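You operate a simulated robot arm through the tools that you are given. There is no shell and no other tool. Be economical: measure what you need, move in short steps, check, and stop when the job is done.

Carry out the task below with a simulated two-armed robot. There is one attempt and no reset: what you move stays moved.

Task
Put the blue pad in carton C, fold its flaps and clip it.
Fine: the pads lie in the cool box, shut it again; use the orange clip.

The check looks at the end state, three seconds after you hand in, the way a careful person would. Anything else that was tipped, shoved, dropped, spilled or broken makes it a failure. Flat cloth is picked up by pressing the open fingertips on it (5 to 10 N) and closing them slowly along it; thin cloth reads only 2 to 8 mm in the jaws.

Robot
Two 7-joint arms with fingered hands on one trunk, on a base that drives. Base frame: it is fixed to the floor where the robot stands at the start and does not move with it; the origin is under the middle of the robot, x ahead of it, y to its left, z up; the surface under the hand at the start is at about z = 0.64. Units: m, degrees, N and s.
The left shoulder is at the start at [0.073, 0.156, 1.184], the right one opposite. With the tool pointing down near the work surface each hand reaches from about 0.1 to 0.78 m from the robot's upright axis, wherever it stands, measured 20 degrees to its own side. Places, roughly: back flap of carton c [0.6, 0.2, 0.9]; carton c [0.6, 0.4, 0.7]; carton c inside [0.6, 0.4, 0.7]; cool box lid [0.6, -0.1, 0.8]; front flap of carton c [0.6, 0.6, 0.9]. Payload 4 kg a hand.
The TCP of each hand is the grasp point between the finger pads, 0.03 m short of the fingertips. In the tool frame z runs along the fingers and y along their closing line. The gripper opens to 0.104 m. The gripper's body begins 0.035 m behind the TCP. The gripper is a hand of 3 fingers: y runs from the thumb to the fingers, the wrist lies at [-0.015, -0.104, -0.178] in the tool frame.
Orientation is that of the tool frame in the base frame, as a unit quaternion [w, x, y, z]. With the fingers straight down and the wrist toward the robot, the tool's x, y and z point along [0, 1, 0], [1, 0, 0] and [0, 0, -1] of the base frame.

Tools
- The arms move only by the tool apply_moves. It takes "left_plan", "right_plan" or both (then of equal length, played together; a hand with none holds still); each is a list of rows, each an object (a shift or turn left out is 0) with "dp": the shift along the tool's x, y, z in m, a list of three; "turn": the turn, a rotation vector about the tool's x, y, z in degrees, a list of three. In form: [{"dp": [x, y, z], "turn": [rx, ry, rz]}, ...]. A call has 1 to 12 rows; each row shifts and turns the commanded pose from where the row before left it, along the tool's axes as they then stand. Rows are played at 5 a second. More than 0.05 m and 8.6 degrees between two rows, and nothing of the call is played. Where a pose cannot be reached the arm comes as near as it can. A force on the tool above 80 N (or 10 N above the force at the start of the call, whichever is more), or a blocked arm, ends the call early, and 0.2 s more pass. In this call time passes only in rows, and 0.2 s behind the last. The reply holds the time, the measured pose of the TCP, the force on the tool along the base axes, the opening and the grip force, in the units named above and with some noise, with the torque about the TCP (base axes, N m) and any sound that the robot's microphone picked up, and new pictures: "views" is both (left out), scene, wrist or none (wrist: the cameras of the hands that moved).
- Cameras (640 x 400 px; columns grow to the right, rows downward): "scene" is now at [0.1439, 0.0377, 1.4048]; the picture's right is [0.44, -0.90, 0.00], its down [-0.57, -0.28, -0.77] and it looks along [0.69, 0.34, -0.64] (base axes); focal length 214 px, centre (320, 200). "left" rides on the left gripper at [-0.064, -0.094, -0.117] in its tool frame; the picture's right is [-0.72, -0.33, 0.61], its down [0.64, -0.65, 0.40] and it looks along [0.27, 0.68, 0.68] (tool axes); focal length 238 px, centre (320, 200). "right" rides on the right gripper at [0.064, -0.094, -0.117] in its tool frame; the picture's right is [-0.72, 0.33, -0.61], its down [-0.64, -0.65, 0.41] and it looks along [-0.27, 0.68, 0.68] (tool axes); focal length 238 px, centre (320, 200). There is no depth. A picture from a camera that has moved, and an enlarged one, comes with that camera's place and axes in the base frame and with its lens. The place of the scene camera against the robot may be out by one fixed shift of up to 0.018 m in any direction.
- move_column(by): slides the trunk up (or, below 0, down) by that many m; the arms and the scene camera ride with it, the base frame stays. It gives what a move gives, with no picture.
- steer(legs): drives the robot by 1 to 6 legs, each [ahead, left, turn to the left] in m, m and degrees, along the robot's own axes; the way and the turn of a leg run together, so that a leg with both is an arc; at most 1.5 m and 180 degrees a leg. The arms and the cameras ride along, it lands a little off, and it stops where it bumps. It gives what a move gives, and a new picture of the scene camera.
- curl_fingers(index, middle, thumb_bend, thumb_turn, hand): sets how far each is bent, from 0 (flat) to 1 (curled in); at 0.3 the hand is open as for a grip, at 0.7 the pads meet at the TCP. One left out holds its place. A second passes; each finger stops where it meets its share of the squeeze, and holds until it gets a number again. It is the only way to open and close the hand. It gives what a move gives, with no picture; readings hold the bend of each and the force on the fingers (four entries, about 0 where the hand has none), thumb and palm. thumb_turn goes from beside the hand (0) to across from the fingers (1), as for a grip.
- pan_tilt(pan, tilt): turns the head with the scene camera to pan (to the left, within 86 degrees either way) and tilt (down, from -29 to 69), counted from straight ahead of the robot. It gives what a move gives, and a new picture of the scene camera.
- inspect(camera, box): a new picture of the part [left, top, right, bottom] of that camera's present view, enlarged. The clock stands still meanwhile.
- sign_off(): hands the job in; it is judged then, once.

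Work in short steps. Places have to be worked out from the pictures, the camera data and where the tool is seen: move nearer, look again, correct. Check each grasp and each placing, and mend what went wrong. You have 120 turns and 260 pictures in all, those below and enlarged ones among them. Open the grippers and draw the arms clear of the work before you hand the job in, unless the task says otherwise; then end with one line.

The tools are called after "Request:" as name(argument=value, ...) on one line, values as JSON. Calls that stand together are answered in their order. apply_moves: Moves the arms, as the interface text tells. Its arguments: {"type":"object","properties":{"left_plan":{"type":"array","items":{"type":"object","properties":{"dp":{"type":"array","items":{"type":"number"}},"turn":{"type":"array","items":{"type":"number"}}}}},"right_plan":{"type":"array","items":{"type":"object","properties":{"dp":{"type":"array","items":{"type":"number"}},"turn":{"type":"array","items":{"type":"number"}}}}},"views":{"type":"string","enum":["both","scene","wrist","none"]}},"required":[]} The other tools are called the same way: move_column (by) slides the trunk up or down; curl_fingers (index, middle, thumb_bend, thumb_turn, hand) moves the fingers one by one; steer (legs) drives the base; pan_tilt (pan, tilt) turns the head that bears the scene camera; inspect (camera, box) takes an enlarged picture of a part of a camera's view; sign_off () hands the job in.

At the start:

```text
time_s: 0.0
left_eef_pos: [0.4557, 0.4069, 1.1871]
left_tcp_rot: [0.0, 0.707, 0.707, -0.002]
left_ft_force: [0.9, 0.1, -0.4]
left_ft_torque: [0.0, -0.04, -0.03]
left_gripper_width: 0.1036
left_finger_force: 0.0
left_shape: jaw
left_bend: [0.3, 0.3, 0.3, 0.98]
left_finger forces: [0.1, 0.0, 0.1, 0.1, 0.0, 0.1]
right_eef_pos: [0.5645, -0.0874, 1.1904]
right_tcp_rot: [0.0, 0.707, 0.707, -0.002]
right_ft_force: [-0.2, 0.7, -0.4]
right_ft_torque: [0.04, -0.02, -0.04]
right_gripper_width: 0.1034
right_finger_force: 0.0
right_shape: jaw
right_bend: [0.3, 0.3, 0.3, 0.98]
right_finger forces: [0.1, 0.0, 0.1, 0.1, 0.0, 0.1]
trunk travel left (down, up): [-0.6, 0.34]
robot x, y, heading: [-0.0006, 0.0025, 0.1]
head pan, tilt: [26.1, 39.4]
```

scene: 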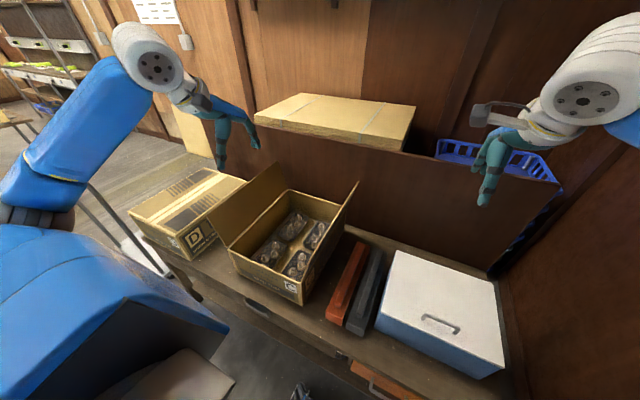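
right: 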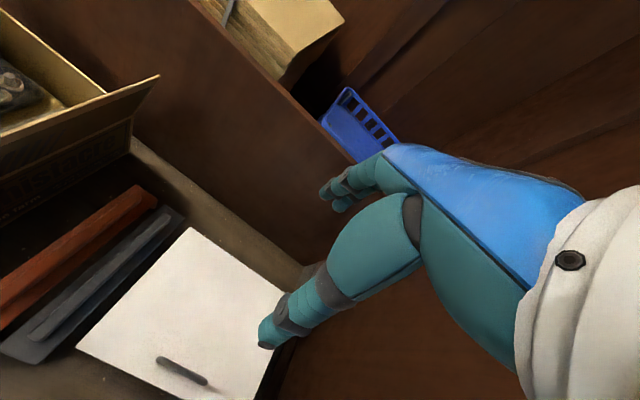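
left: 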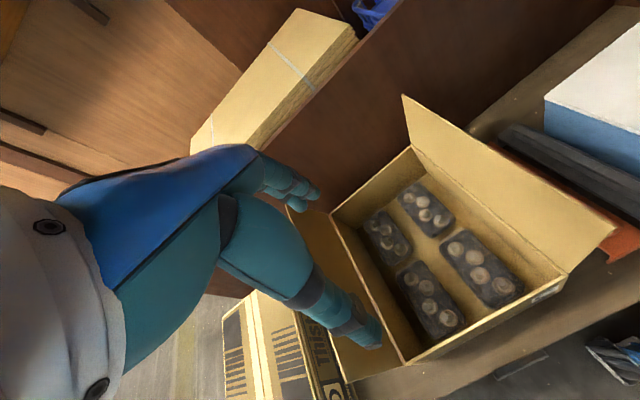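

I'll look closer at the carton, the clips and the cool box first.

Request:
inspect(camera="scene", box=[200, 160, 380, 320])

Request:
inspect(camera="scene", box=[310, 220, 520, 390])

```text
2.50 times, centred on (290, 240) of scene
camera zoom: at [0.1439, 0.0377, 1.4048], right [0.44, -0.9, 0.0], down [-0.57, -0.28, -0.77], along [0.69, 0.34, -0.64], focal length 536 px, centre (395, 100)
```

zoom: 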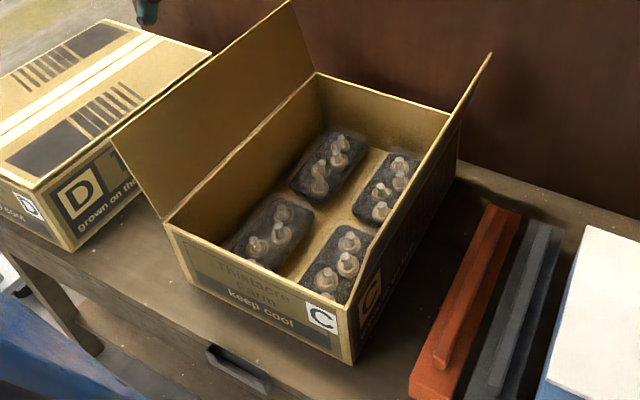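

```text
2.35 times, centred on (415, 305) of scene
camera zoom: at [0.1439, 0.0377, 1.4048], right [0.44, -0.9, 0.0], down [-0.57, -0.28, -0.77], along [0.69, 0.34, -0.64], focal length 505 px, centre (96, -47)
```

zoom: 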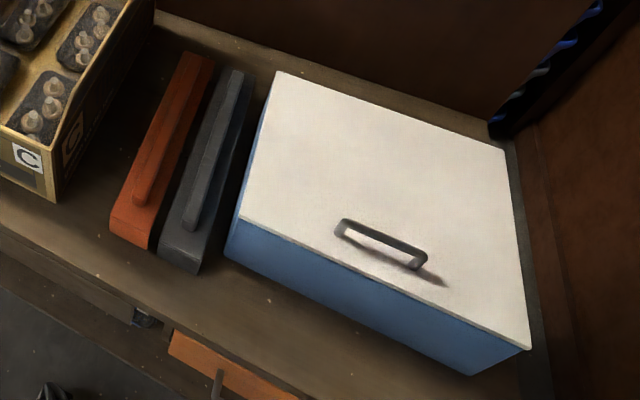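

Box lid top appears at z≈0.80, x 0.45–0.675, y −0.28–0; its handle is at about (0.478, −0.139, 0.82), bar along y. I bring the right hand above it.

Request:
apply_moves(right_plan=[{"dp": [-0.017, -0.029, 0.03]}, {"dp": [-0.017, -0.029, 0.03]}, {"dp": [-0.018, -0.0285, 0.03]}, {"dp": [0, 0, 0.045]}, {"dp": [0, 0, 0.045]}, {"dp": [0, 0, 0.045]}, {"dp": [0, 0, 0.045]}], views="both")

```text
time_s: 1.6
left_eef_pos: [0.4553, 0.4056, 1.1886]
left_tcp_rot: [0.0, 0.707, 0.708, 0.0]
left_ft_force: [-0.1, 0.0, -0.2]
left_ft_torque: [0.04, 0.02, 0.02]
left_gripper_width: 0.1036
left_finger_force: 0.1
left_shape: jaw
left_bend: [0.3, 0.3, 0.3, 0.98]
left_finger forces: [0.1, 0.0, 0.1, 0.0, 0.0, 0.0]
right_eef_pos: [0.4771, -0.1394, 0.9185]
right_tcp_rot: [-0.001, 0.707, 0.707, 0.0]
right_ft_force: [1.0, 0.7, 0.7]
right_ft_torque: [-0.01, 0.01, -0.01]
right_gripper_width: 0.1036
right_finger_force: 0.1
right_shape: jaw
right_bend: [0.3, 0.3, 0.3, 0.98]
right_finger forces: [0.0, 0.0, 0.0, 0.1, 0.1, 0.1]
trunk travel left (down, up): [-0.6, 0.34]
robot x, y, heading: [-0.0006, -0.001, -0.1]
head pan, tilt: [26.1, 39.4]
camera scene: at [0.1443, 0.0366, 1.4049], right [0.44, -0.9, 0.0], down [-0.57, -0.28, -0.77], along [0.69, 0.34, -0.64], focal length 214 px, centre (320, 200)
camera right: at [0.3826, -0.0755, 1.0363], right [0.33, -0.72, 0.61], down [-0.65, -0.64, -0.4], along [0.68, -0.27, -0.68], focal length 238 px, centre (320, 200)
```

scene: 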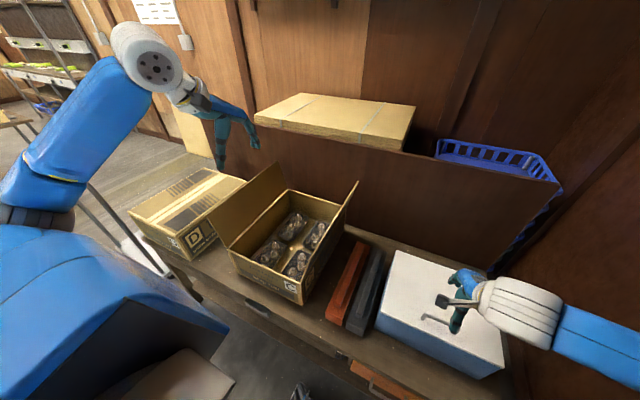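
right: 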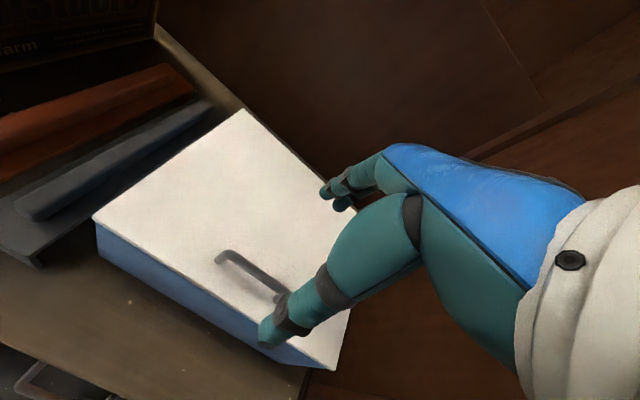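

Triangulating the two wrist views puts the lid top at z≈0.76 and the handle at (0.480, −0.145, 0.785). I descend around the bar.

Request:
apply_moves(right_plan=[{"dp": [-0.005, 0.003, 0.03]}, {"dp": [0, 0, 0.03]}, {"dp": [0, 0, 0.03]}, {"dp": [0, 0, 0.015]}, {"dp": [0, 0, 0.012]}], views="both")

```text
time_s: 2.8
left_eef_pos: [0.4547, 0.4067, 1.1881]
left_tcp_rot: [0.0, 0.707, 0.707, 0.0]
left_ft_force: [-0.7, -1.3, 0.0]
left_ft_torque: [0.0, -0.02, 0.0]
left_gripper_width: 0.1035
left_finger_force: 0.0
left_shape: jaw
left_bend: [0.3, 0.3, 0.3, 0.98]
left_finger forces: [0.1, 0.1, 0.0, 0.1, 0.0, 0.1]
right_eef_pos: [0.4791, -0.1449, 0.8044]
right_tcp_rot: [0.001, 0.707, 0.707, -0.001]
right_ft_force: [1.1, 0.6, 0.4]
right_ft_torque: [0.03, 0.01, -0.02]
right_gripper_width: 0.1039
right_finger_force: 0.0
right_shape: jaw
right_bend: [0.3, 0.3, 0.3, 0.98]
right_finger forces: [0.0, 0.0, 0.0, 0.0, 0.0, 0.0]
trunk travel left (down, up): [-0.6, 0.34]
robot x, y, heading: [-0.0002, 0.0022, 0.1]
head pan, tilt: [26.1, 39.4]
camera scene: at [0.1437, 0.0372, 1.4049], right [0.44, -0.9, 0.0], down [-0.57, -0.28, -0.77], along [0.69, 0.34, -0.64], focal length 214 px, centre (320, 200)
camera right: at [0.3848, -0.0812, 0.9212], right [0.33, -0.72, 0.61], down [-0.65, -0.64, -0.4], along [0.68, -0.27, -0.68], focal length 238 px, centre (320, 200)
```

scene: 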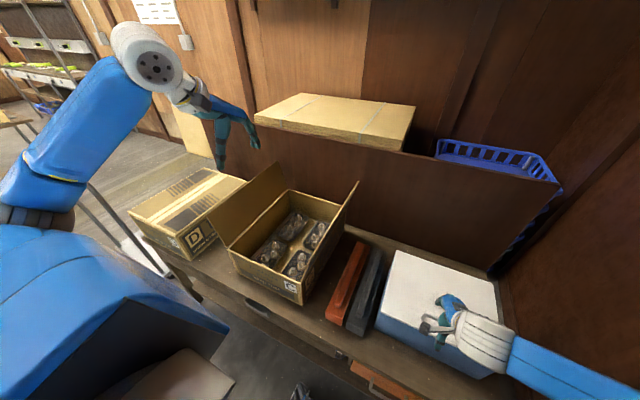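
right: 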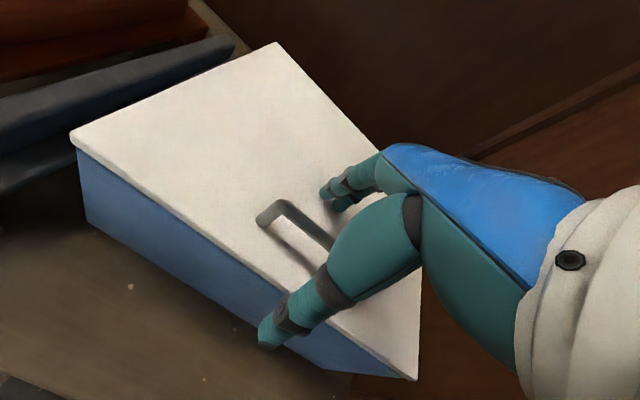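

The bar runs through the grasp point between thumb and fingers. Lower 6 mm and close.

Request:
apply_moves(right_plan=[{"dp": [0, 0, 0.006]}], views="none")

Request:
curl_fingers(hand="right", index=0.7, middle=0.7, thumb_bend=0.7)

Request:
inspect(camera="right", box=[160, 100, 480, 300])

```text
time_s: 3.2
left_eef_pos: [0.4525, 0.4069, 1.189]
left_tcp_rot: [0.0, 0.707, 0.707, 0.0]
left_ft_force: [0.1, 0.2, 0.2]
left_ft_torque: [-0.03, 0.02, 0.0]
left_gripper_width: 0.1035
left_finger_force: 0.1
left_shape: jaw
left_bend: [0.3, 0.3, 0.3, 0.98]
left_finger forces: [0.1, 0.0, 0.1, 0.0, 0.1, 0.1]
right_eef_pos: [0.4779, -0.1438, 0.7997]
right_tcp_rot: [0.002, 0.707, 0.707, 0.002]
right_ft_force: [-1.0, -1.2, 7.9]
right_ft_torque: [-0.1, -0.48, -0.09]
right_gripper_width: 0.1031
right_finger_force: 0.0
right_shape: jaw
right_bend: [0.3, 0.3, 0.3, 0.98]
right_finger forces: [0.0, 7.8, 0.1, 0.0, 0.0, 0.0]
trunk travel left (down, up): [-0.6, 0.34]
robot x, y, heading: [0.0007, 0.001, 0.1]
head pan, tilt: [26.1, 39.4]
```

```text
time_s: 4.2
left_eef_pos: [0.4516, 0.4081, 1.1903]
left_tcp_rot: [0.002, 0.707, 0.707, 0.0]
left_ft_force: [-0.5, 0.0, 0.4]
left_ft_torque: [0.0, -0.03, 0.0]
left_gripper_width: 0.1036
left_finger_force: 0.0
left_shape: jaw
left_bend: [0.3, 0.3, 0.3, 0.98]
left_finger forces: [0.0, 0.0, 0.0, 0.0, 0.0, 0.0]
right_eef_pos: [0.4802, -0.1435, 0.8036]
right_tcp_rot: [0.005, 0.707, 0.707, 0.004]
right_ft_force: [6.3, 1.9, 29.8]
right_ft_torque: [-0.25, -1.72, 0.14]
right_gripper_width: 0.0017
right_finger_force: 15.0
right_shape: fingers
right_bend: [0.7, 0.38, 0.7, 0.98]
right_finger forces: [0.1, 30.2, 0.0, 0.1, 0.0, 0.0]
trunk travel left (down, up): [-0.6, 0.34]
robot x, y, heading: [-0.0, 0.0022, 0.2]
head pan, tilt: [26.1, 39.4]
```

```text
2.00 times, centred on (320, 200) of right
camera zoom: at [0.3843, -0.0795, 0.919], right [0.32, -0.72, 0.62], down [-0.65, -0.64, -0.41], along [0.69, -0.27, -0.67], focal length 477 px, centre (320, 200)
```

zoom: 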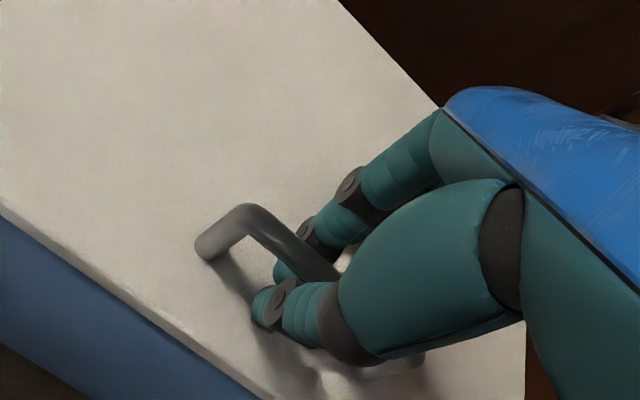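

The middle finger pressed on the lid; index and thumb closed. I lift 1.5 cm to see whether the bar is held.

Request:
apply_moves(right_plan=[{"dp": [0, 0, -0.005]}, {"dp": [0, 0, -0.005]}, {"dp": [0, 0, -0.005]}], views="wrist")

```text
time_s: 5.0
left_eef_pos: [0.4547, 0.4056, 1.188]
left_tcp_rot: [0.0, 0.707, 0.707, 0.0]
left_ft_force: [-0.1, 0.7, 0.1]
left_ft_torque: [-0.02, -0.03, 0.0]
left_gripper_width: 0.1035
left_finger_force: 0.0
left_shape: jaw
left_bend: [0.3, 0.3, 0.3, 0.98]
left_finger forces: [0.1, 0.0, 0.0, 0.1, 0.0, 0.0]
right_eef_pos: [0.4783, -0.1469, 0.8107]
right_tcp_rot: [-0.001, 0.707, 0.707, -0.001]
right_ft_force: [0.4, 0.0, 0.2]
right_ft_torque: [0.02, -0.01, 0.01]
right_gripper_width: 0.0019
right_finger_force: 0.3
right_shape: fingers
right_bend: [0.69, 0.49, 0.7, 0.98]
right_finger forces: [0.8, 0.0, 0.1, 0.0, 0.1, 0.0]
trunk travel left (down, up): [-0.6, 0.34]
robot x, y, heading: [-0.0024, 0.0013, 0.1]
head pan, tilt: [26.1, 39.4]
camera right: at [0.384, -0.0819, 0.9284], right [0.33, -0.72, 0.61], down [-0.66, -0.64, -0.4], along [0.68, -0.27, -0.68], focal length 238 px, centre (320, 200)
```

right: 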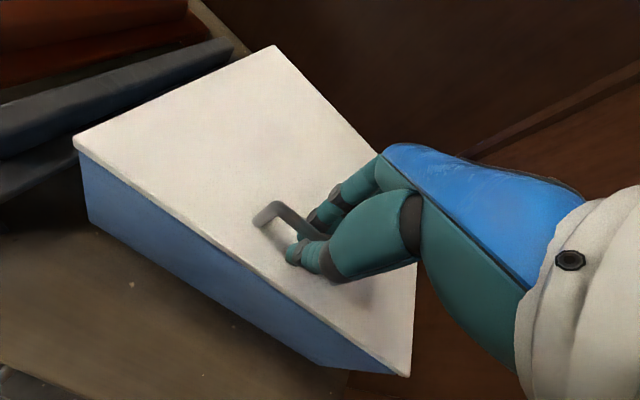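

Nothing is loaded yet. I close the middle finger and lift a little more to see if the bar engages.

Request:
curl_fingers(hand="right", index=0.75, middle=0.75, thumb_bend=0.75)

Request:
apply_moves(right_plan=[{"dp": [0, 0, -0.007]}, {"dp": [0, 0, -0.007]}], views="wrist")

```text
time_s: 6.0
left_eef_pos: [0.4561, 0.4066, 1.1882]
left_tcp_rot: [0.0, 0.707, 0.707, 0.0]
left_ft_force: [-0.8, 0.5, 0.5]
left_ft_torque: [-0.04, 0.0, 0.0]
left_gripper_width: 0.1038
left_finger_force: 0.1
left_shape: jaw
left_bend: [0.3, 0.3, 0.3, 0.98]
left_finger forces: [0.1, 0.0, 0.0, 0.0, 0.0, 0.1]
right_eef_pos: [0.4795, -0.1451, 0.8125]
right_tcp_rot: [0.0, 0.708, 0.707, 0.0]
right_ft_force: [3.2, -0.8, -2.8]
right_ft_torque: [0.02, 0.01, 0.01]
right_gripper_width: 0.0
right_finger_force: 2.1
right_shape: fingers
right_bend: [0.74, 0.74, 0.73, 0.97]
right_finger forces: [0.1, 3.6, 0.1, 0.0, 0.0, 0.0]
trunk travel left (down, up): [-0.6, 0.34]
robot x, y, heading: [-0.0059, -0.0001, 0.3]
head pan, tilt: [26.1, 39.4]
```

```text
time_s: 6.6
left_eef_pos: [0.4565, 0.4064, 1.1876]
left_tcp_rot: [0.0, 0.707, 0.707, -0.001]
left_ft_force: [-0.4, -0.4, 0.2]
left_ft_torque: [-0.02, 0.02, 0.03]
left_gripper_width: 0.1034
left_finger_force: 0.0
left_shape: jaw
left_bend: [0.3, 0.3, 0.3, 0.98]
left_finger forces: [0.0, 0.0, 0.0, 0.0, 0.1, 0.0]
right_eef_pos: [0.4811, -0.1458, 0.8259]
right_tcp_rot: [0.0, 0.707, 0.707, 0.0]
right_ft_force: [7.2, -0.3, -4.1]
right_ft_torque: [0.04, -0.05, 0.0]
right_gripper_width: 0.0001
right_finger_force: 3.2
right_shape: fingers
right_bend: [0.74, 0.74, 0.73, 0.97]
right_finger forces: [0.0, 4.2, 0.0, 0.0, 0.0, 0.0]
trunk travel left (down, up): [-0.6, 0.34]
robot x, y, heading: [0.0024, -0.001, 0.1]
head pan, tilt: [26.1, 39.4]
camera right: at [0.3866, -0.0816, 0.9437], right [0.33, -0.72, 0.61], down [-0.65, -0.64, -0.4], along [0.68, -0.27, -0.68], focal length 238 px, centre (320, 200)
```

right: 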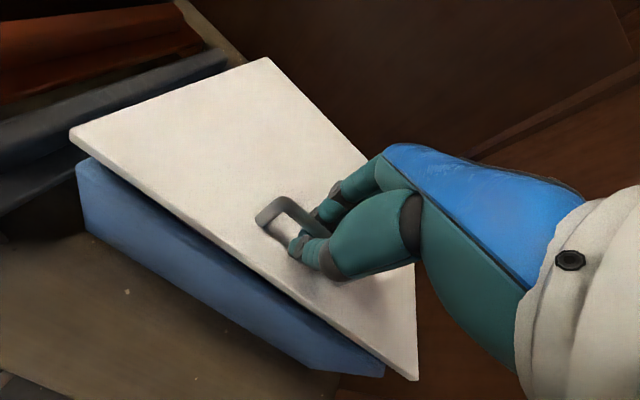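

The lid is hinged at the back and hooked by the fingers. I swing it up about the hinge line (x≈0.69, z≈0.755), turning the hand along.

Request:
apply_moves(right_plan=[{"dp": [0, 0.0119, -0.0284], "turn": [8, 0, 0]}, {"dp": [0, 0.0119, -0.0284], "turn": [8, 0, 0]}, {"dp": [0, 0.0119, -0.0284], "turn": [8, 0, 0]}], views="both")

```text
time_s: 7.4
left_eef_pos: [0.4575, 0.4078, 1.1881]
left_tcp_rot: [0.0, 0.707, 0.707, -0.002]
left_ft_force: [0.5, -0.1, 0.7]
left_ft_torque: [0.01, 0.03, 0.01]
left_gripper_width: 0.1035
left_finger_force: 0.1
left_shape: jaw
left_bend: [0.3, 0.3, 0.3, 0.98]
left_finger forces: [0.0, 0.0, 0.0, 0.0, 0.0, 0.0]
right_eef_pos: [0.5276, -0.1457, 0.907]
right_tcp_rot: [-0.147, 0.691, 0.692, -0.149]
right_ft_force: [1.7, -1.2, -3.6]
right_ft_torque: [0.02, -0.04, 0.02]
right_gripper_width: 0.0
right_finger_force: 1.7
right_shape: fingers
right_bend: [0.74, 0.74, 0.73, 0.97]
right_finger forces: [0.0, 2.7, 0.1, 0.0, 0.0, 0.1]
trunk travel left (down, up): [-0.6, 0.34]
robot x, y, heading: [-0.0026, 0.0008, -0.2]
head pan, tilt: [26.1, 39.4]
camera scene: at [0.1462, 0.0376, 1.4045], right [0.44, -0.9, 0.0], down [-0.57, -0.28, -0.77], along [0.69, 0.34, -0.64], focal length 214 px, centre (320, 200)
camera right: at [0.4889, -0.081, 1.0511], right [0.55, -0.72, 0.43], down [-0.76, -0.64, -0.1], along [0.35, -0.27, -0.9], focal length 238 px, centre (320, 200)
```

scene: 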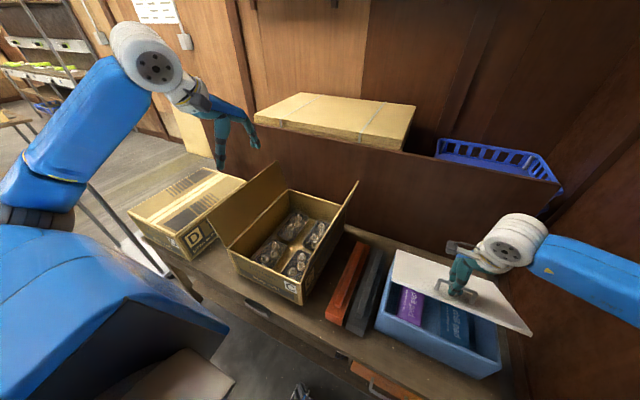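
right: 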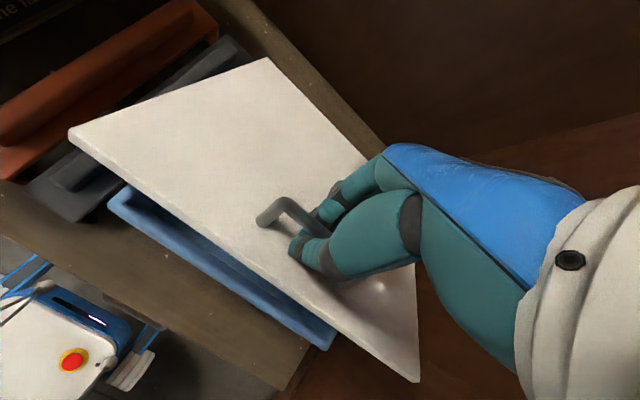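

The lid swings nicely and pads (purple, blue) show inside. I continue the arc.

Request:
apply_moves(right_plan=[{"dp": [0, 0.0119, -0.0284], "turn": [8, 0, 0]}, {"dp": [0, 0.0119, -0.0284], "turn": [8, 0, 0]}, {"dp": [0, 0.0119, -0.0284], "turn": [8, 0, 0]}, {"dp": [0, 0.0119, -0.0284], "turn": [8, 0, 0]}], views="both")

```text
time_s: 8.4
left_eef_pos: [0.4571, 0.4105, 1.1869]
left_tcp_rot: [0.001, 0.707, 0.707, -0.001]
left_ft_force: [1.0, 0.9, -0.4]
left_ft_torque: [0.0, -0.02, -0.01]
left_gripper_width: 0.1038
left_finger_force: 0.1
left_shape: jaw
left_bend: [0.3, 0.3, 0.3, 0.98]
left_finger forces: [0.0, 0.0, 0.0, 0.0, 0.0, 0.0]
right_eef_pos: [0.6313, -0.1411, 0.9694]
right_tcp_rot: [-0.331, 0.623, 0.625, -0.334]
right_ft_force: [-1.0, -1.2, -0.9]
right_ft_torque: [-0.06, 0.01, 0.01]
right_gripper_width: 0.0
right_finger_force: 1.0
right_shape: fingers
right_bend: [0.74, 0.75, 0.73, 0.97]
right_finger forces: [0.0, 1.9, 0.0, 0.0, 0.0, 0.0]
trunk travel left (down, up): [-0.6, 0.34]
robot x, y, heading: [-0.0046, -0.0018, 0.3]
head pan, tilt: [26.1, 39.4]
camera scene: at [0.1463, 0.0413, 1.4045], right [0.44, -0.9, 0.0], down [-0.57, -0.28, -0.77], along [0.69, 0.34, -0.64], focal length 214 px, centre (320, 200)
camera right: at [0.6757, -0.0763, 1.1127], right [0.69, -0.72, 0.07], down [-0.7, -0.64, 0.32], along [-0.18, -0.27, -0.95], focal length 238 px, centre (320, 200)
```

scene: 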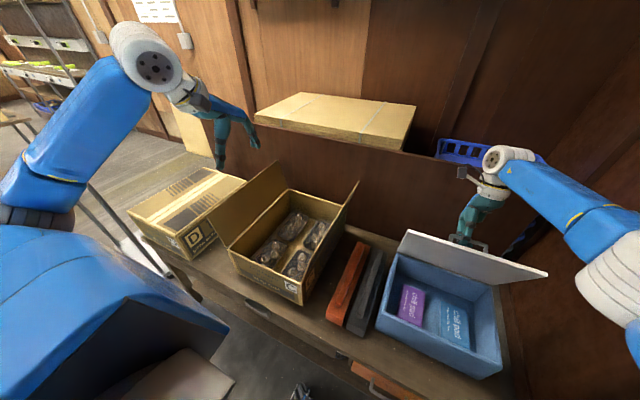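
right: 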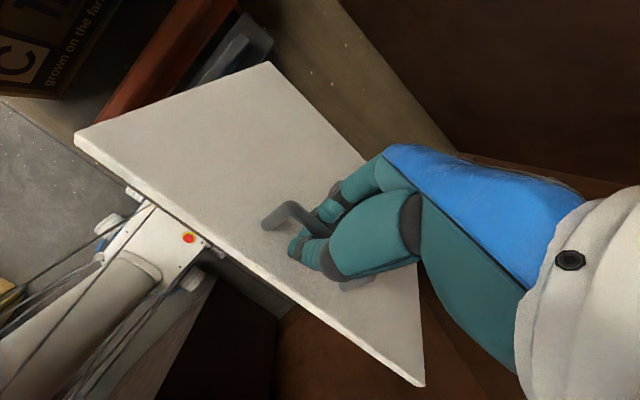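

Lid is near 60°. Continue further back.

Request:
apply_moves(right_plan=[{"dp": [0, 0.0119, -0.0284], "turn": [8, 0, 0]}, {"dp": [0, 0.0119, -0.0284], "turn": [8, 0, 0]}, {"dp": [0, 0.0119, -0.0284], "turn": [8, 0, 0]}, {"dp": [0, 0.0119, -0.0284], "turn": [8, 0, 0]}], views="both")

```text
time_s: 9.4
left_eef_pos: [0.4565, 0.4009, 1.1895]
left_tcp_rot: [-0.002, 0.707, 0.707, 0.001]
left_ft_force: [-0.2, 0.3, -0.8]
left_ft_torque: [0.01, 0.02, 0.01]
left_gripper_width: 0.1037
left_finger_force: 0.1
left_shape: jaw
left_bend: [0.3, 0.3, 0.3, 0.98]
left_finger forces: [0.0, 0.0, 0.1, 0.1, 0.1, 0.0]
right_eef_pos: [0.5711, -0.1337, 0.9591]
right_tcp_rot: [-0.446, 0.548, 0.55, -0.446]
right_ft_force: [3.3, -8.3, -8.0]
right_ft_torque: [-0.21, 0.14, -0.09]
right_gripper_width: 0.0
right_finger_force: 5.4
right_shape: fingers
right_bend: [0.74, 0.75, 0.74, 0.97]
right_finger forces: [10.8, 0.2, 0.0, 0.0, 0.0, 0.2]
right hand out of reach, approached as far as the arm can: row 1, 2, 3, 4
trunk travel left (down, up): [-0.6, 0.34]
robot x, y, heading: [-0.0002, -0.0018, 0.2]
head pan, tilt: [26.1, 39.4]
camera scene: at [0.1477, 0.0315, 1.4048], right [0.44, -0.9, -0.01], down [-0.57, -0.28, -0.77], along [0.69, 0.34, -0.64], focal length 214 px, centre (320, 200)
camera right: at [0.6663, -0.0687, 1.0761], right [0.67, -0.72, -0.19], down [-0.53, -0.64, 0.56], along [-0.52, -0.27, -0.81], focal length 238 px, centre (320, 200)
```

scene: 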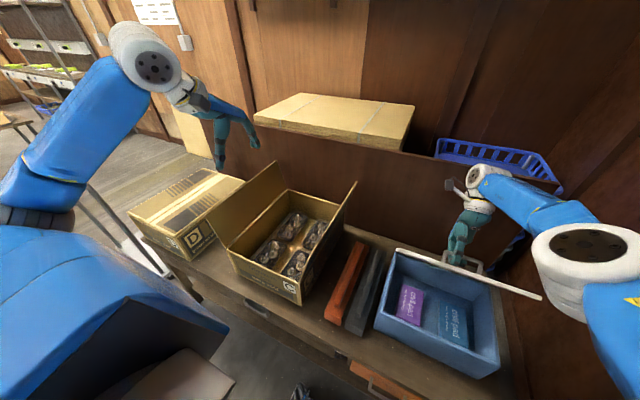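
right: 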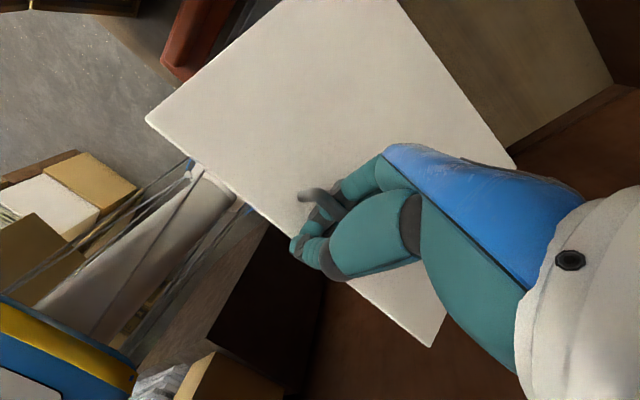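

The arm can't rotate that far. I step back along the same arc to regain a reachable pose.

Request:
apply_moves(right_plan=[{"dp": [0, -0.0078, 0.0298], "turn": [-8, 0, 0]}, {"dp": [0, -0.0078, 0.0298], "turn": [-8, 0, 0]}], views="none")

```text
time_s: 10.0
left_eef_pos: [0.4723, 0.3993, 1.1851]
left_tcp_rot: [-0.007, 0.707, 0.708, -0.002]
left_ft_force: [0.5, 0.2, 0.2]
left_ft_torque: [0.02, 0.0, 0.05]
left_gripper_width: 0.1036
left_finger_force: 0.0
left_shape: jaw
left_bend: [0.3, 0.3, 0.3, 0.98]
left_finger forces: [0.0, 0.0, 0.1, 0.0, 0.1, 0.1]
right_eef_pos: [0.5236, -0.1338, 0.9504]
right_tcp_rot: [-0.383, 0.596, 0.596, -0.377]
right_ft_force: [39.3, 13.2, -53.0]
right_ft_torque: [0.23, 1.28, 0.26]
right_gripper_width: 0.0113
right_finger_force: 61.1
right_shape: fingers
right_bend: [0.81, 0.55, 0.75, 0.97]
right_finger forces: [75.7, 47.2, 0.0, 0.0, 0.0, 0.1]
trunk travel left (down, up): [-0.6, 0.34]
robot x, y, heading: [-0.0023, 0.0007, 0.1]
head pan, tilt: [26.1, 39.4]
```

The command restarts from the measured pose, so I overpulled outward (r 0.256 vs 0.218). I relieve by moving back to the arc.

Request:
apply_moves(right_plan=[{"dp": [0, 0.0185, -0.0052]}, {"dp": [0, 0.0184, -0.0052]}], views="both")

```text
time_s: 10.6
left_eef_pos: [0.4569, 0.4023, 1.1887]
left_tcp_rot: [-0.001, 0.708, 0.707, -0.001]
left_ft_force: [0.1, 0.2, -1.0]
left_ft_torque: [0.03, 0.0, -0.01]
left_gripper_width: 0.1035
left_finger_force: 0.0
left_shape: jaw
left_bend: [0.3, 0.3, 0.3, 0.98]
left_finger forces: [0.0, 0.0, 0.0, 0.2, 0.0, 0.1]
right_eef_pos: [0.5327, -0.1296, 0.9334]
right_tcp_rot: [-0.38, 0.593, 0.6, -0.38]
right_ft_force: [4.1, -6.0, -10.4]
right_ft_torque: [-0.26, 0.47, -0.12]
right_gripper_width: 0.0001
right_finger_force: 19.4
right_shape: fingers
right_bend: [0.75, 0.75, 0.73, 0.97]
right_finger forces: [34.5, 3.8, 0.0, 0.0, 0.0, 0.0]
trunk travel left (down, up): [-0.6, 0.34]
robot x, y, heading: [-0.0017, -0.001, 0.1]
head pan, tilt: [26.1, 39.4]
camera scene: at [0.1483, 0.0323, 1.4049], right [0.44, -0.9, -0.01], down [-0.57, -0.28, -0.77], along [0.69, 0.34, -0.64], focal length 214 px, centre (320, 200)
camera right: at [0.599, -0.0667, 1.0694], right [0.7, -0.72, -0.04], down [-0.64, -0.65, 0.42], along [-0.33, -0.26, -0.91], focal length 238 px, centre (320, 200)
```

scene: 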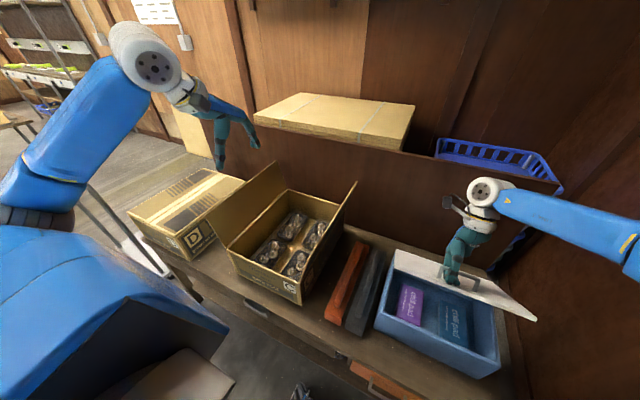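
right: 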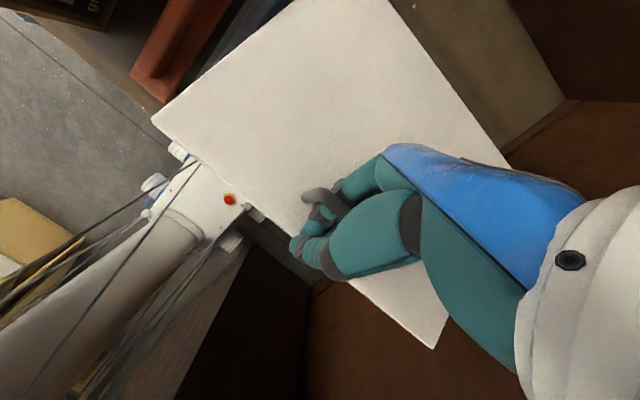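

Still hooked; lid ≈ 40°. I swing it up again along the arc with the tilt eased back to the reachable 56°.

Request:
apply_moves(right_plan=[{"dp": [0, 0.0004, -0.0268], "turn": [-2.25, 0, 0]}, {"dp": [0, 0.0027, -0.0262], "turn": [-2.25, 0, 0]}, {"dp": [0, 0.0059, -0.0254], "turn": [-2.25, 0, 0]}, {"dp": [0, 0.0059, -0.0246], "turn": [-2.25, 0, 0]}], views="both")

```text
time_s: 11.6
left_eef_pos: [0.4524, 0.4086, 1.1903]
left_tcp_rot: [0.002, 0.707, 0.707, 0.001]
left_ft_force: [-0.6, -0.5, 0.8]
left_ft_torque: [-0.01, -0.02, -0.01]
left_gripper_width: 0.1038
left_finger_force: 0.1
left_shape: jaw
left_bend: [0.3, 0.3, 0.3, 0.98]
left_finger forces: [0.1, 0.1, 0.1, 0.1, 0.0, 0.1]
right_eef_pos: [0.6273, -0.1248, 0.9728]
right_tcp_rot: [-0.329, 0.623, 0.627, -0.331]
right_ft_force: [-8.6, -4.3, 8.9]
right_ft_torque: [-0.09, 0.92, 0.07]
right_gripper_width: 0.0134
right_finger_force: 18.2
right_shape: fingers
right_bend: [0.74, 0.75, 0.63, 0.98]
right_finger forces: [12.2, 0.0, 0.0, 0.1, 24.2, 0.0]
trunk travel left (down, up): [-0.6, 0.34]
robot x, y, heading: [0.0017, 0.0012, -0.1]
head pan, tilt: [26.1, 39.4]
camera scene: at [0.1402, 0.0389, 1.4053], right [0.44, -0.9, 0.0], down [-0.57, -0.28, -0.77], along [0.69, 0.34, -0.63], focal length 214 px, centre (320, 200)
camera right: at [0.6715, -0.0615, 1.1169], right [0.69, -0.72, 0.08], down [-0.7, -0.64, 0.31], along [-0.17, -0.27, -0.95], focal length 238 px, centre (320, 200)
```

scene: 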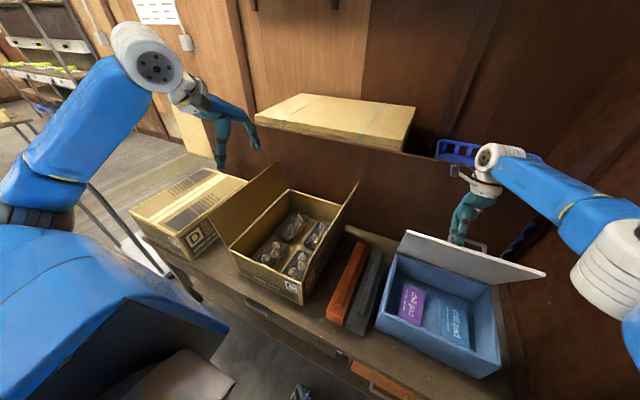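
right: 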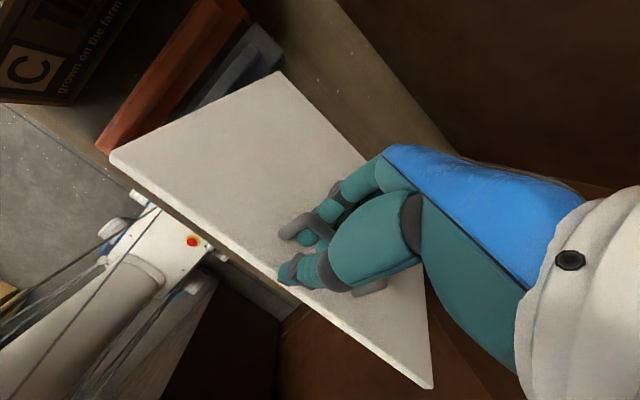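

Lid is back near 58°. I try carrying it further back by translation with little rotation.

Request:
apply_moves(right_plan=[{"dp": [0, 0.0142, -0.029], "turn": [-3, 0, 0]}, {"dp": [0, 0.016, -0.026], "turn": [-3, 0, 0]}], views="both")

```text
time_s: 12.2
left_eef_pos: [0.4517, 0.4097, 1.1891]
left_tcp_rot: [0.003, 0.708, 0.706, 0.0]
left_ft_force: [0.2, -1.0, 0.4]
left_ft_torque: [-0.04, 0.04, -0.03]
left_gripper_width: 0.1037
left_finger_force: 0.1
left_shape: jaw
left_bend: [0.3, 0.3, 0.3, 0.98]
left_finger forces: [0.0, 0.0, 0.0, 0.0, 0.0, 0.0]
right_eef_pos: [0.6564, -0.1259, 0.9816]
right_tcp_rot: [-0.301, 0.638, 0.641, -0.302]
right_ft_force: [-9.9, 3.5, 10.1]
right_ft_torque: [0.0, 1.49, -0.06]
right_gripper_width: 0.0224
right_finger_force: 27.1
right_shape: fingers
right_bend: [0.73, 0.74, 0.6, 0.97]
right_finger forces: [15.0, 5.4, 0.0, 0.1, 33.6, 0.0]
right hand out of reach, approached as far as the arm can: row 1, 2
trunk travel left (down, up): [-0.6, 0.34]
robot x, y, heading: [0.0022, -0.0032, -0.1]
head pan, tilt: [26.1, 39.4]
camera scene: at [0.1396, 0.0416, 1.4052], right [0.44, -0.9, 0.0], down [-0.57, -0.28, -0.77], along [0.69, 0.34, -0.64], focal length 214 px, centre (320, 200)
camera right: at [0.6865, -0.0624, 1.1289], right [0.69, -0.72, 0.14], down [-0.72, -0.65, 0.25], along [-0.09, -0.27, -0.96], focal length 238 px, centre (320, 200)
```

scene: 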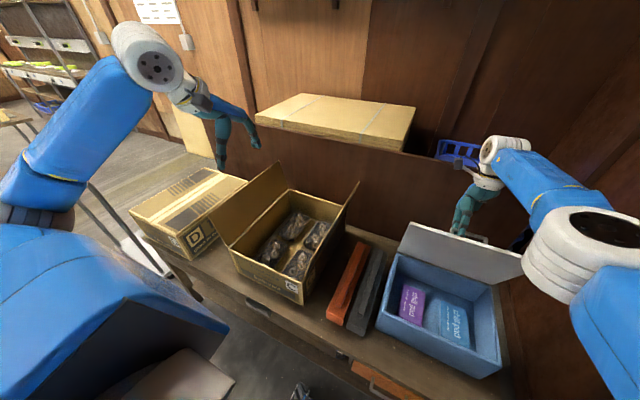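
right: 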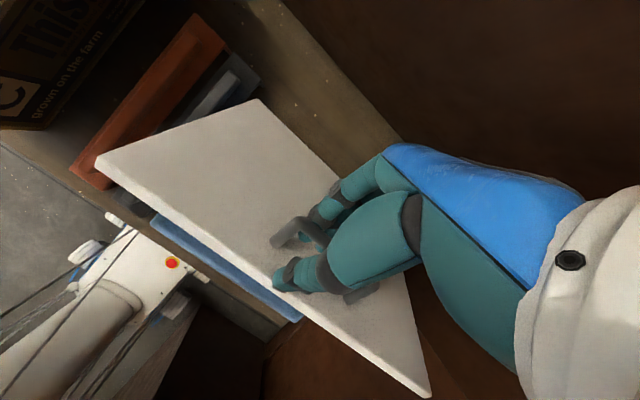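

Lid ≈70°, arm at its reach. Driving the base ahead 5 cm carries the hand along the top of the arc.

Request:
steer(legs=[[0.05, 0, 0]])

```text
time_s: 13.1
left_eef_pos: [0.4986, 0.4066, 1.1909]
left_tcp_rot: [0.002, 0.707, 0.707, 0.001]
left_ft_force: [0.3, 0.4, 0.1]
left_ft_torque: [0.02, 0.05, 0.01]
left_gripper_width: 0.1038
left_finger_force: 0.0
left_shape: jaw
left_bend: [0.3, 0.3, 0.3, 0.98]
left_finger forces: [0.0, 0.1, 0.0, 0.0, 0.1, 0.0]
right_eef_pos: [0.7033, -0.1292, 0.9837]
right_tcp_rot: [-0.301, 0.639, 0.641, -0.301]
right_ft_force: [-2.3, 2.0, 12.7]
right_ft_torque: [0.09, 0.35, 0.03]
right_gripper_width: 0.0043
right_finger_force: 9.3
right_shape: fingers
right_bend: [0.74, 0.75, 0.66, 0.96]
right_finger forces: [4.4, 0.0, 0.0, 0.1, 14.8, 0.0]
trunk travel left (down, up): [-0.6, 0.34]
robot x, y, heading: [0.0539, 0.0008, -0.3]
head pan, tilt: [26.1, 39.4]
camera scene: at [0.1853, 0.0387, 1.4055], right [0.44, -0.9, 0.0], down [-0.57, -0.28, -0.77], along [0.7, 0.34, -0.63], focal length 214 px, centre (320, 200)
```

scene: 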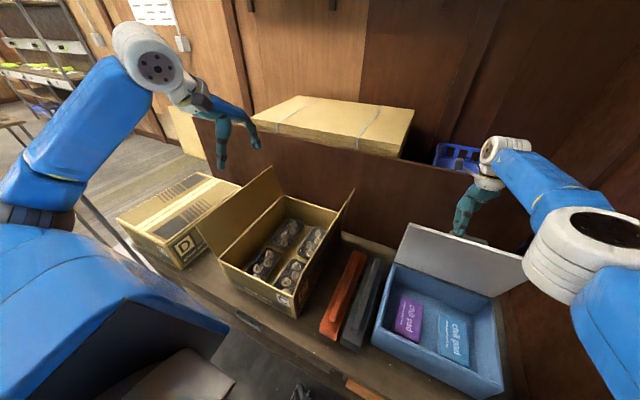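

Lid ≈82°. A bit further to get it past vertical so it may rest open.

Request:
steer(legs=[[0.04, 0, 0]])

```text
time_s: 14.0
left_eef_pos: [0.5401, 0.4061, 1.1917]
left_tcp_rot: [0.001, 0.707, 0.707, 0.002]
left_ft_force: [0.5, 0.0, -0.1]
left_ft_torque: [0.0, 0.0, 0.01]
left_gripper_width: 0.1035
left_finger_force: 0.1
left_shape: jaw
left_bend: [0.3, 0.3, 0.3, 0.98]
left_finger forces: [0.0, 0.0, 0.0, 0.0, 0.0, 0.0]
right_eef_pos: [0.7449, -0.1296, 0.9815]
right_tcp_rot: [-0.301, 0.638, 0.641, -0.302]
right_ft_force: [-1.7, 2.0, 1.3]
right_ft_torque: [0.04, -0.01, -0.02]
right_gripper_width: 0.0044
right_finger_force: 10.6
right_shape: fingers
right_bend: [0.74, 0.75, 0.66, 0.96]
right_finger forces: [10.1, 0.1, 0.0, 0.0, 11.1, 0.1]
trunk travel left (down, up): [-0.6, 0.34]
robot x, y, heading: [0.0919, -0.0014, 0.3]
head pan, tilt: [26.1, 39.4]
camera scene: at [0.2284, 0.0386, 1.4051], right [0.44, -0.9, 0.0], down [-0.57, -0.28, -0.77], along [0.7, 0.34, -0.63], focal length 214 px, centre (320, 200)
```

scene: 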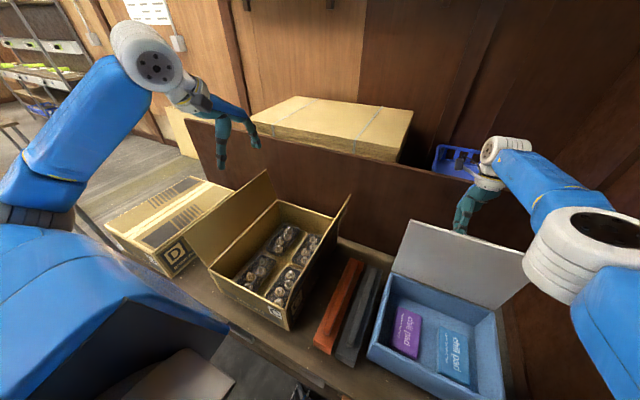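

Lid ≈92°. A further 3 cm ahead gives more lean.

Request:
steer(legs=[[0.035, 0, 0]])

Request:
inspect(camera="right", box=[0, 0, 640, 400])

```text
time_s: 15.0
left_eef_pos: [0.5686, 0.4035, 1.1901]
left_tcp_rot: [0.0, 0.707, 0.707, 0.002]
left_ft_force: [-0.4, 0.6, 0.9]
left_ft_torque: [-0.02, 0.01, -0.02]
left_gripper_width: 0.1037
left_finger_force: 0.1
left_shape: jaw
left_bend: [0.3, 0.3, 0.3, 0.98]
left_finger forces: [0.1, 0.1, 0.1, 0.0, 0.1, 0.0]
right_eef_pos: [0.7729, -0.1315, 0.9815]
right_tcp_rot: [-0.311, 0.632, 0.638, -0.312]
right_ft_force: [-1.6, 2.5, -1.4]
right_ft_torque: [-0.01, -0.04, -0.08]
right_gripper_width: 0.0
right_finger_force: 7.8
right_shape: fingers
right_bend: [0.74, 0.75, 0.71, 0.97]
right_finger forces: [7.3, 0.0, 0.0, 0.1, 5.1, 3.0]
trunk travel left (down, up): [-0.6, 0.34]
robot x, y, heading: [0.1159, -0.0009, -0.0]
head pan, tilt: [26.1, 39.4]
stopped in leg 1: the force on the tool passed its limit at 94 N (the readings are from after the stop); the commanded pose is now the measured one
camera scene: at [0.2628, 0.0382, 1.4047], right [0.44, -0.9, 0.0], down [-0.57, -0.28, -0.77], along [0.69, 0.34, -0.64], focal length 214 px, centre (320, 200)
```

scene: 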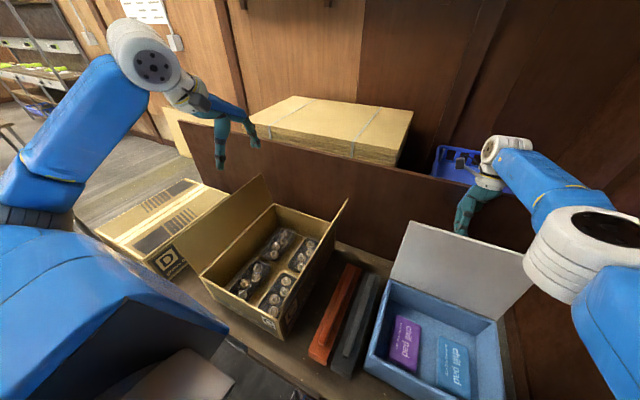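

```text
1.00 times, centred on (320, 200) of right (not enlarged: the box is as wide or as high as the picture)
camera zoom: at [0.8078, -0.0677, 1.1284], right [0.69, -0.71, 0.12], down [-0.71, -0.65, 0.27], along [-0.11, -0.27, -0.96], focal length 238 px, centre (320, 200)
```

zoom: 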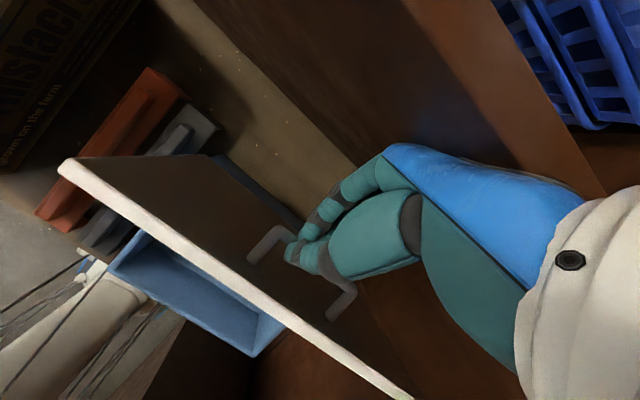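

The lid seems at its stop, past vertical. I open only the two fingers (away from the lid) and look.

Request:
curl_fingers(hand="right", index=0.3, middle=0.3)

Request:
inspect(camera="right", box=[160, 150, 480, 350])

```text
time_s: 16.0
left_eef_pos: [0.5675, 0.4025, 1.1919]
left_tcp_rot: [0.0, 0.707, 0.707, 0.002]
left_ft_force: [-0.2, 0.8, -0.7]
left_ft_torque: [0.01, 0.01, 0.01]
left_gripper_width: 0.1038
left_finger_force: 0.0
left_shape: jaw
left_bend: [0.3, 0.3, 0.3, 0.98]
left_finger forces: [0.0, 0.1, 0.0, 0.1, 0.1, 0.1]
right_eef_pos: [0.7739, -0.1322, 0.9836]
right_tcp_rot: [-0.31, 0.633, 0.638, -0.312]
right_ft_force: [2.2, 0.2, 10.2]
right_ft_torque: [0.05, 0.14, -0.01]
right_gripper_width: 0.0466
right_finger_force: 5.3
right_shape: fingers
right_bend: [0.3, 0.3, 0.74, 0.97]
right_finger forces: [0.0, 0.0, 0.0, 0.1, 10.2, 0.1]
trunk travel left (down, up): [-0.6, 0.34]
robot x, y, heading: [0.1179, -0.0023, 0.1]
head pan, tilt: [26.1, 39.4]
```

```text
2.00 times, centred on (320, 250) of right
camera zoom: at [0.8072, -0.0682, 1.1299], right [0.69, -0.71, 0.12], down [-0.72, -0.65, 0.27], along [-0.11, -0.27, -0.96], focal length 477 px, centre (320, 100)
```

zoom: 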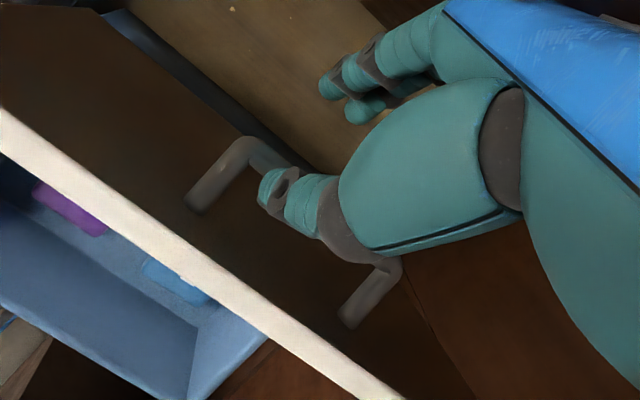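

The thumb only rests on top of the bar; the lid leans back. I raise the hand straight up clear of it.

Request:
apply_moves(right_plan=[{"dp": [0, -0.0158, -0.0123]}, {"dp": [0, -0.0315, -0.0246]}, {"dp": [0, -0.0315, -0.0246]}, {"dp": [0, -0.0315, -0.0246]}], views="both")

```text
time_s: 17.0
left_eef_pos: [0.5673, 0.4036, 1.1926]
left_tcp_rot: [0.0, 0.707, 0.707, 0.002]
left_ft_force: [0.5, 0.5, 0.6]
left_ft_torque: [0.02, -0.01, -0.01]
left_gripper_width: 0.1035
left_finger_force: 0.0
left_shape: jaw
left_bend: [0.3, 0.3, 0.3, 0.98]
left_finger forces: [0.0, 0.1, 0.1, 0.1, 0.0, 0.0]
right_eef_pos: [0.7649, -0.1327, 1.1241]
right_tcp_rot: [-0.31, 0.632, 0.638, -0.312]
right_ft_force: [0.3, 0.6, 0.2]
right_ft_torque: [0.02, 0.02, -0.05]
right_gripper_width: 0.043
right_finger_force: 0.1
right_shape: fingers
right_bend: [0.3, 0.3, 0.75, 0.97]
right_finger forces: [0.0, 0.0, 0.0, 0.0, 0.1, 0.0]
right hand out of reach, approached as far as the arm can: row 3, 4
trunk travel left (down, up): [-0.6, 0.34]
robot x, y, heading: [0.1201, -0.0013, 0.1]
head pan, tilt: [26.1, 39.4]
camera scene: at [0.2621, 0.039, 1.4048], right [0.44, -0.9, 0.0], down [-0.57, -0.28, -0.77], along [0.69, 0.34, -0.64], focal length 214 px, centre (320, 200)
camera right: at [0.7987, -0.069, 1.2707], right [0.69, -0.71, 0.12], down [-0.71, -0.65, 0.27], along [-0.11, -0.27, -0.96], focal length 238 px, centre (320, 200)
```

scene: 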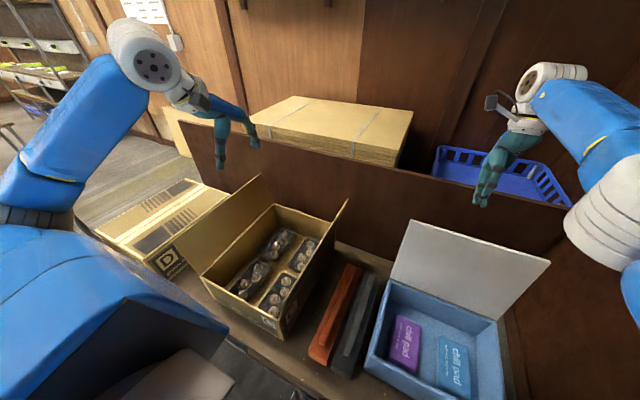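
right: 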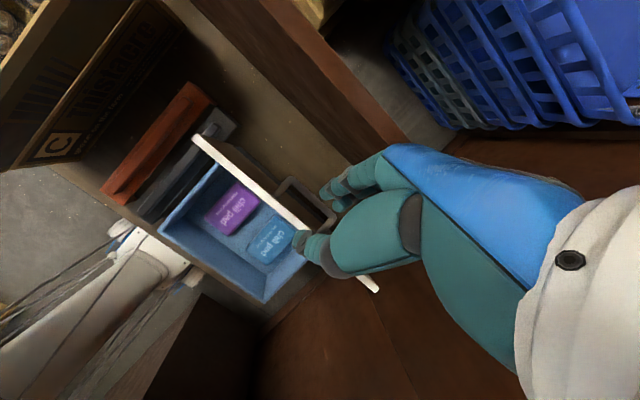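

The lid stays open by itself. I bring the right hand back over it, turning the fingers down again.

Request:
apply_moves(right_plan=[{"dp": [0, -0.0197, 0.0252], "turn": [-8, 0, 0]}, {"dp": [0, -0.023, 0.0222], "turn": [-8, 0, 0]}, {"dp": [0, -0.0259, 0.0188], "turn": [-8, 0, 0]}, {"dp": [0, -0.0283, 0.015], "turn": [-8, 0, 0]}, {"dp": [0, -0.03, 0.0109], "turn": [-8, 0, 0]}, {"dp": [0, -0.0313, 0.0067], "turn": [-8, 0, 0]}, {"dp": [0, -0.0319, 0.0022], "turn": [-4.4, 0, 0]}], views="both")

```text
time_s: 18.6
left_eef_pos: [0.5686, 0.4026, 1.1916]
left_tcp_rot: [0.002, 0.707, 0.707, 0.002]
left_ft_force: [0.3, 0.2, -0.1]
left_ft_torque: [-0.02, 0.0, 0.01]
left_gripper_width: 0.1032
left_finger_force: 0.0
left_shape: jaw
left_bend: [0.3, 0.3, 0.3, 0.98]
left_finger forces: [0.0, 0.0, 0.0, 0.1, 0.0, 0.1]
right_eef_pos: [0.541, -0.134, 1.1259]
right_tcp_rot: [0.002, 0.704, 0.71, 0.004]
right_ft_force: [-0.1, -0.3, 0.5]
right_ft_torque: [0.04, -0.01, -0.01]
right_gripper_width: 0.0431
right_finger_force: 0.1
right_shape: fingers
right_bend: [0.3, 0.3, 0.75, 0.98]
right_finger forces: [0.0, 0.0, 0.0, 0.1, 0.0, 0.0]
trunk travel left (down, up): [-0.6, 0.34]
robot x, y, heading: [0.1199, -0.0004, 0.2]
head pan, tilt: [26.1, 39.4]
camera scene: at [0.2611, 0.0382, 1.405], right [0.44, -0.9, 0.0], down [-0.57, -0.28, -0.77], along [0.69, 0.34, -0.64], focal length 214 px, centre (320, 200)
camera right: at [0.4446, -0.0715, 1.2415], right [0.33, -0.72, 0.61], down [-0.65, -0.64, -0.41], along [0.69, -0.26, -0.67], focal length 238 px, centre (320, 200)
```

scene: 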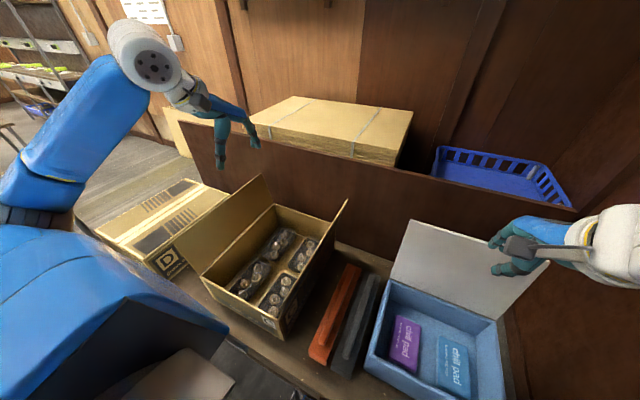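
right: 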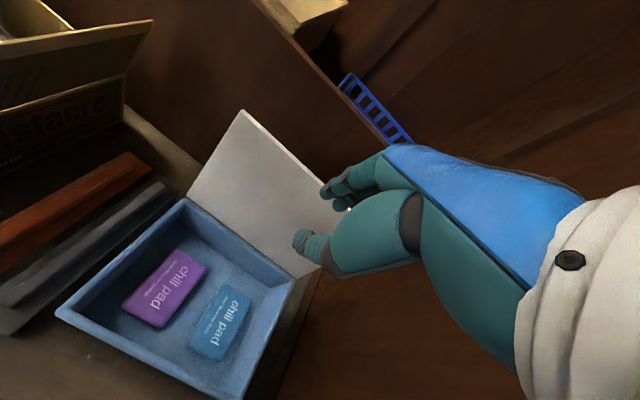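

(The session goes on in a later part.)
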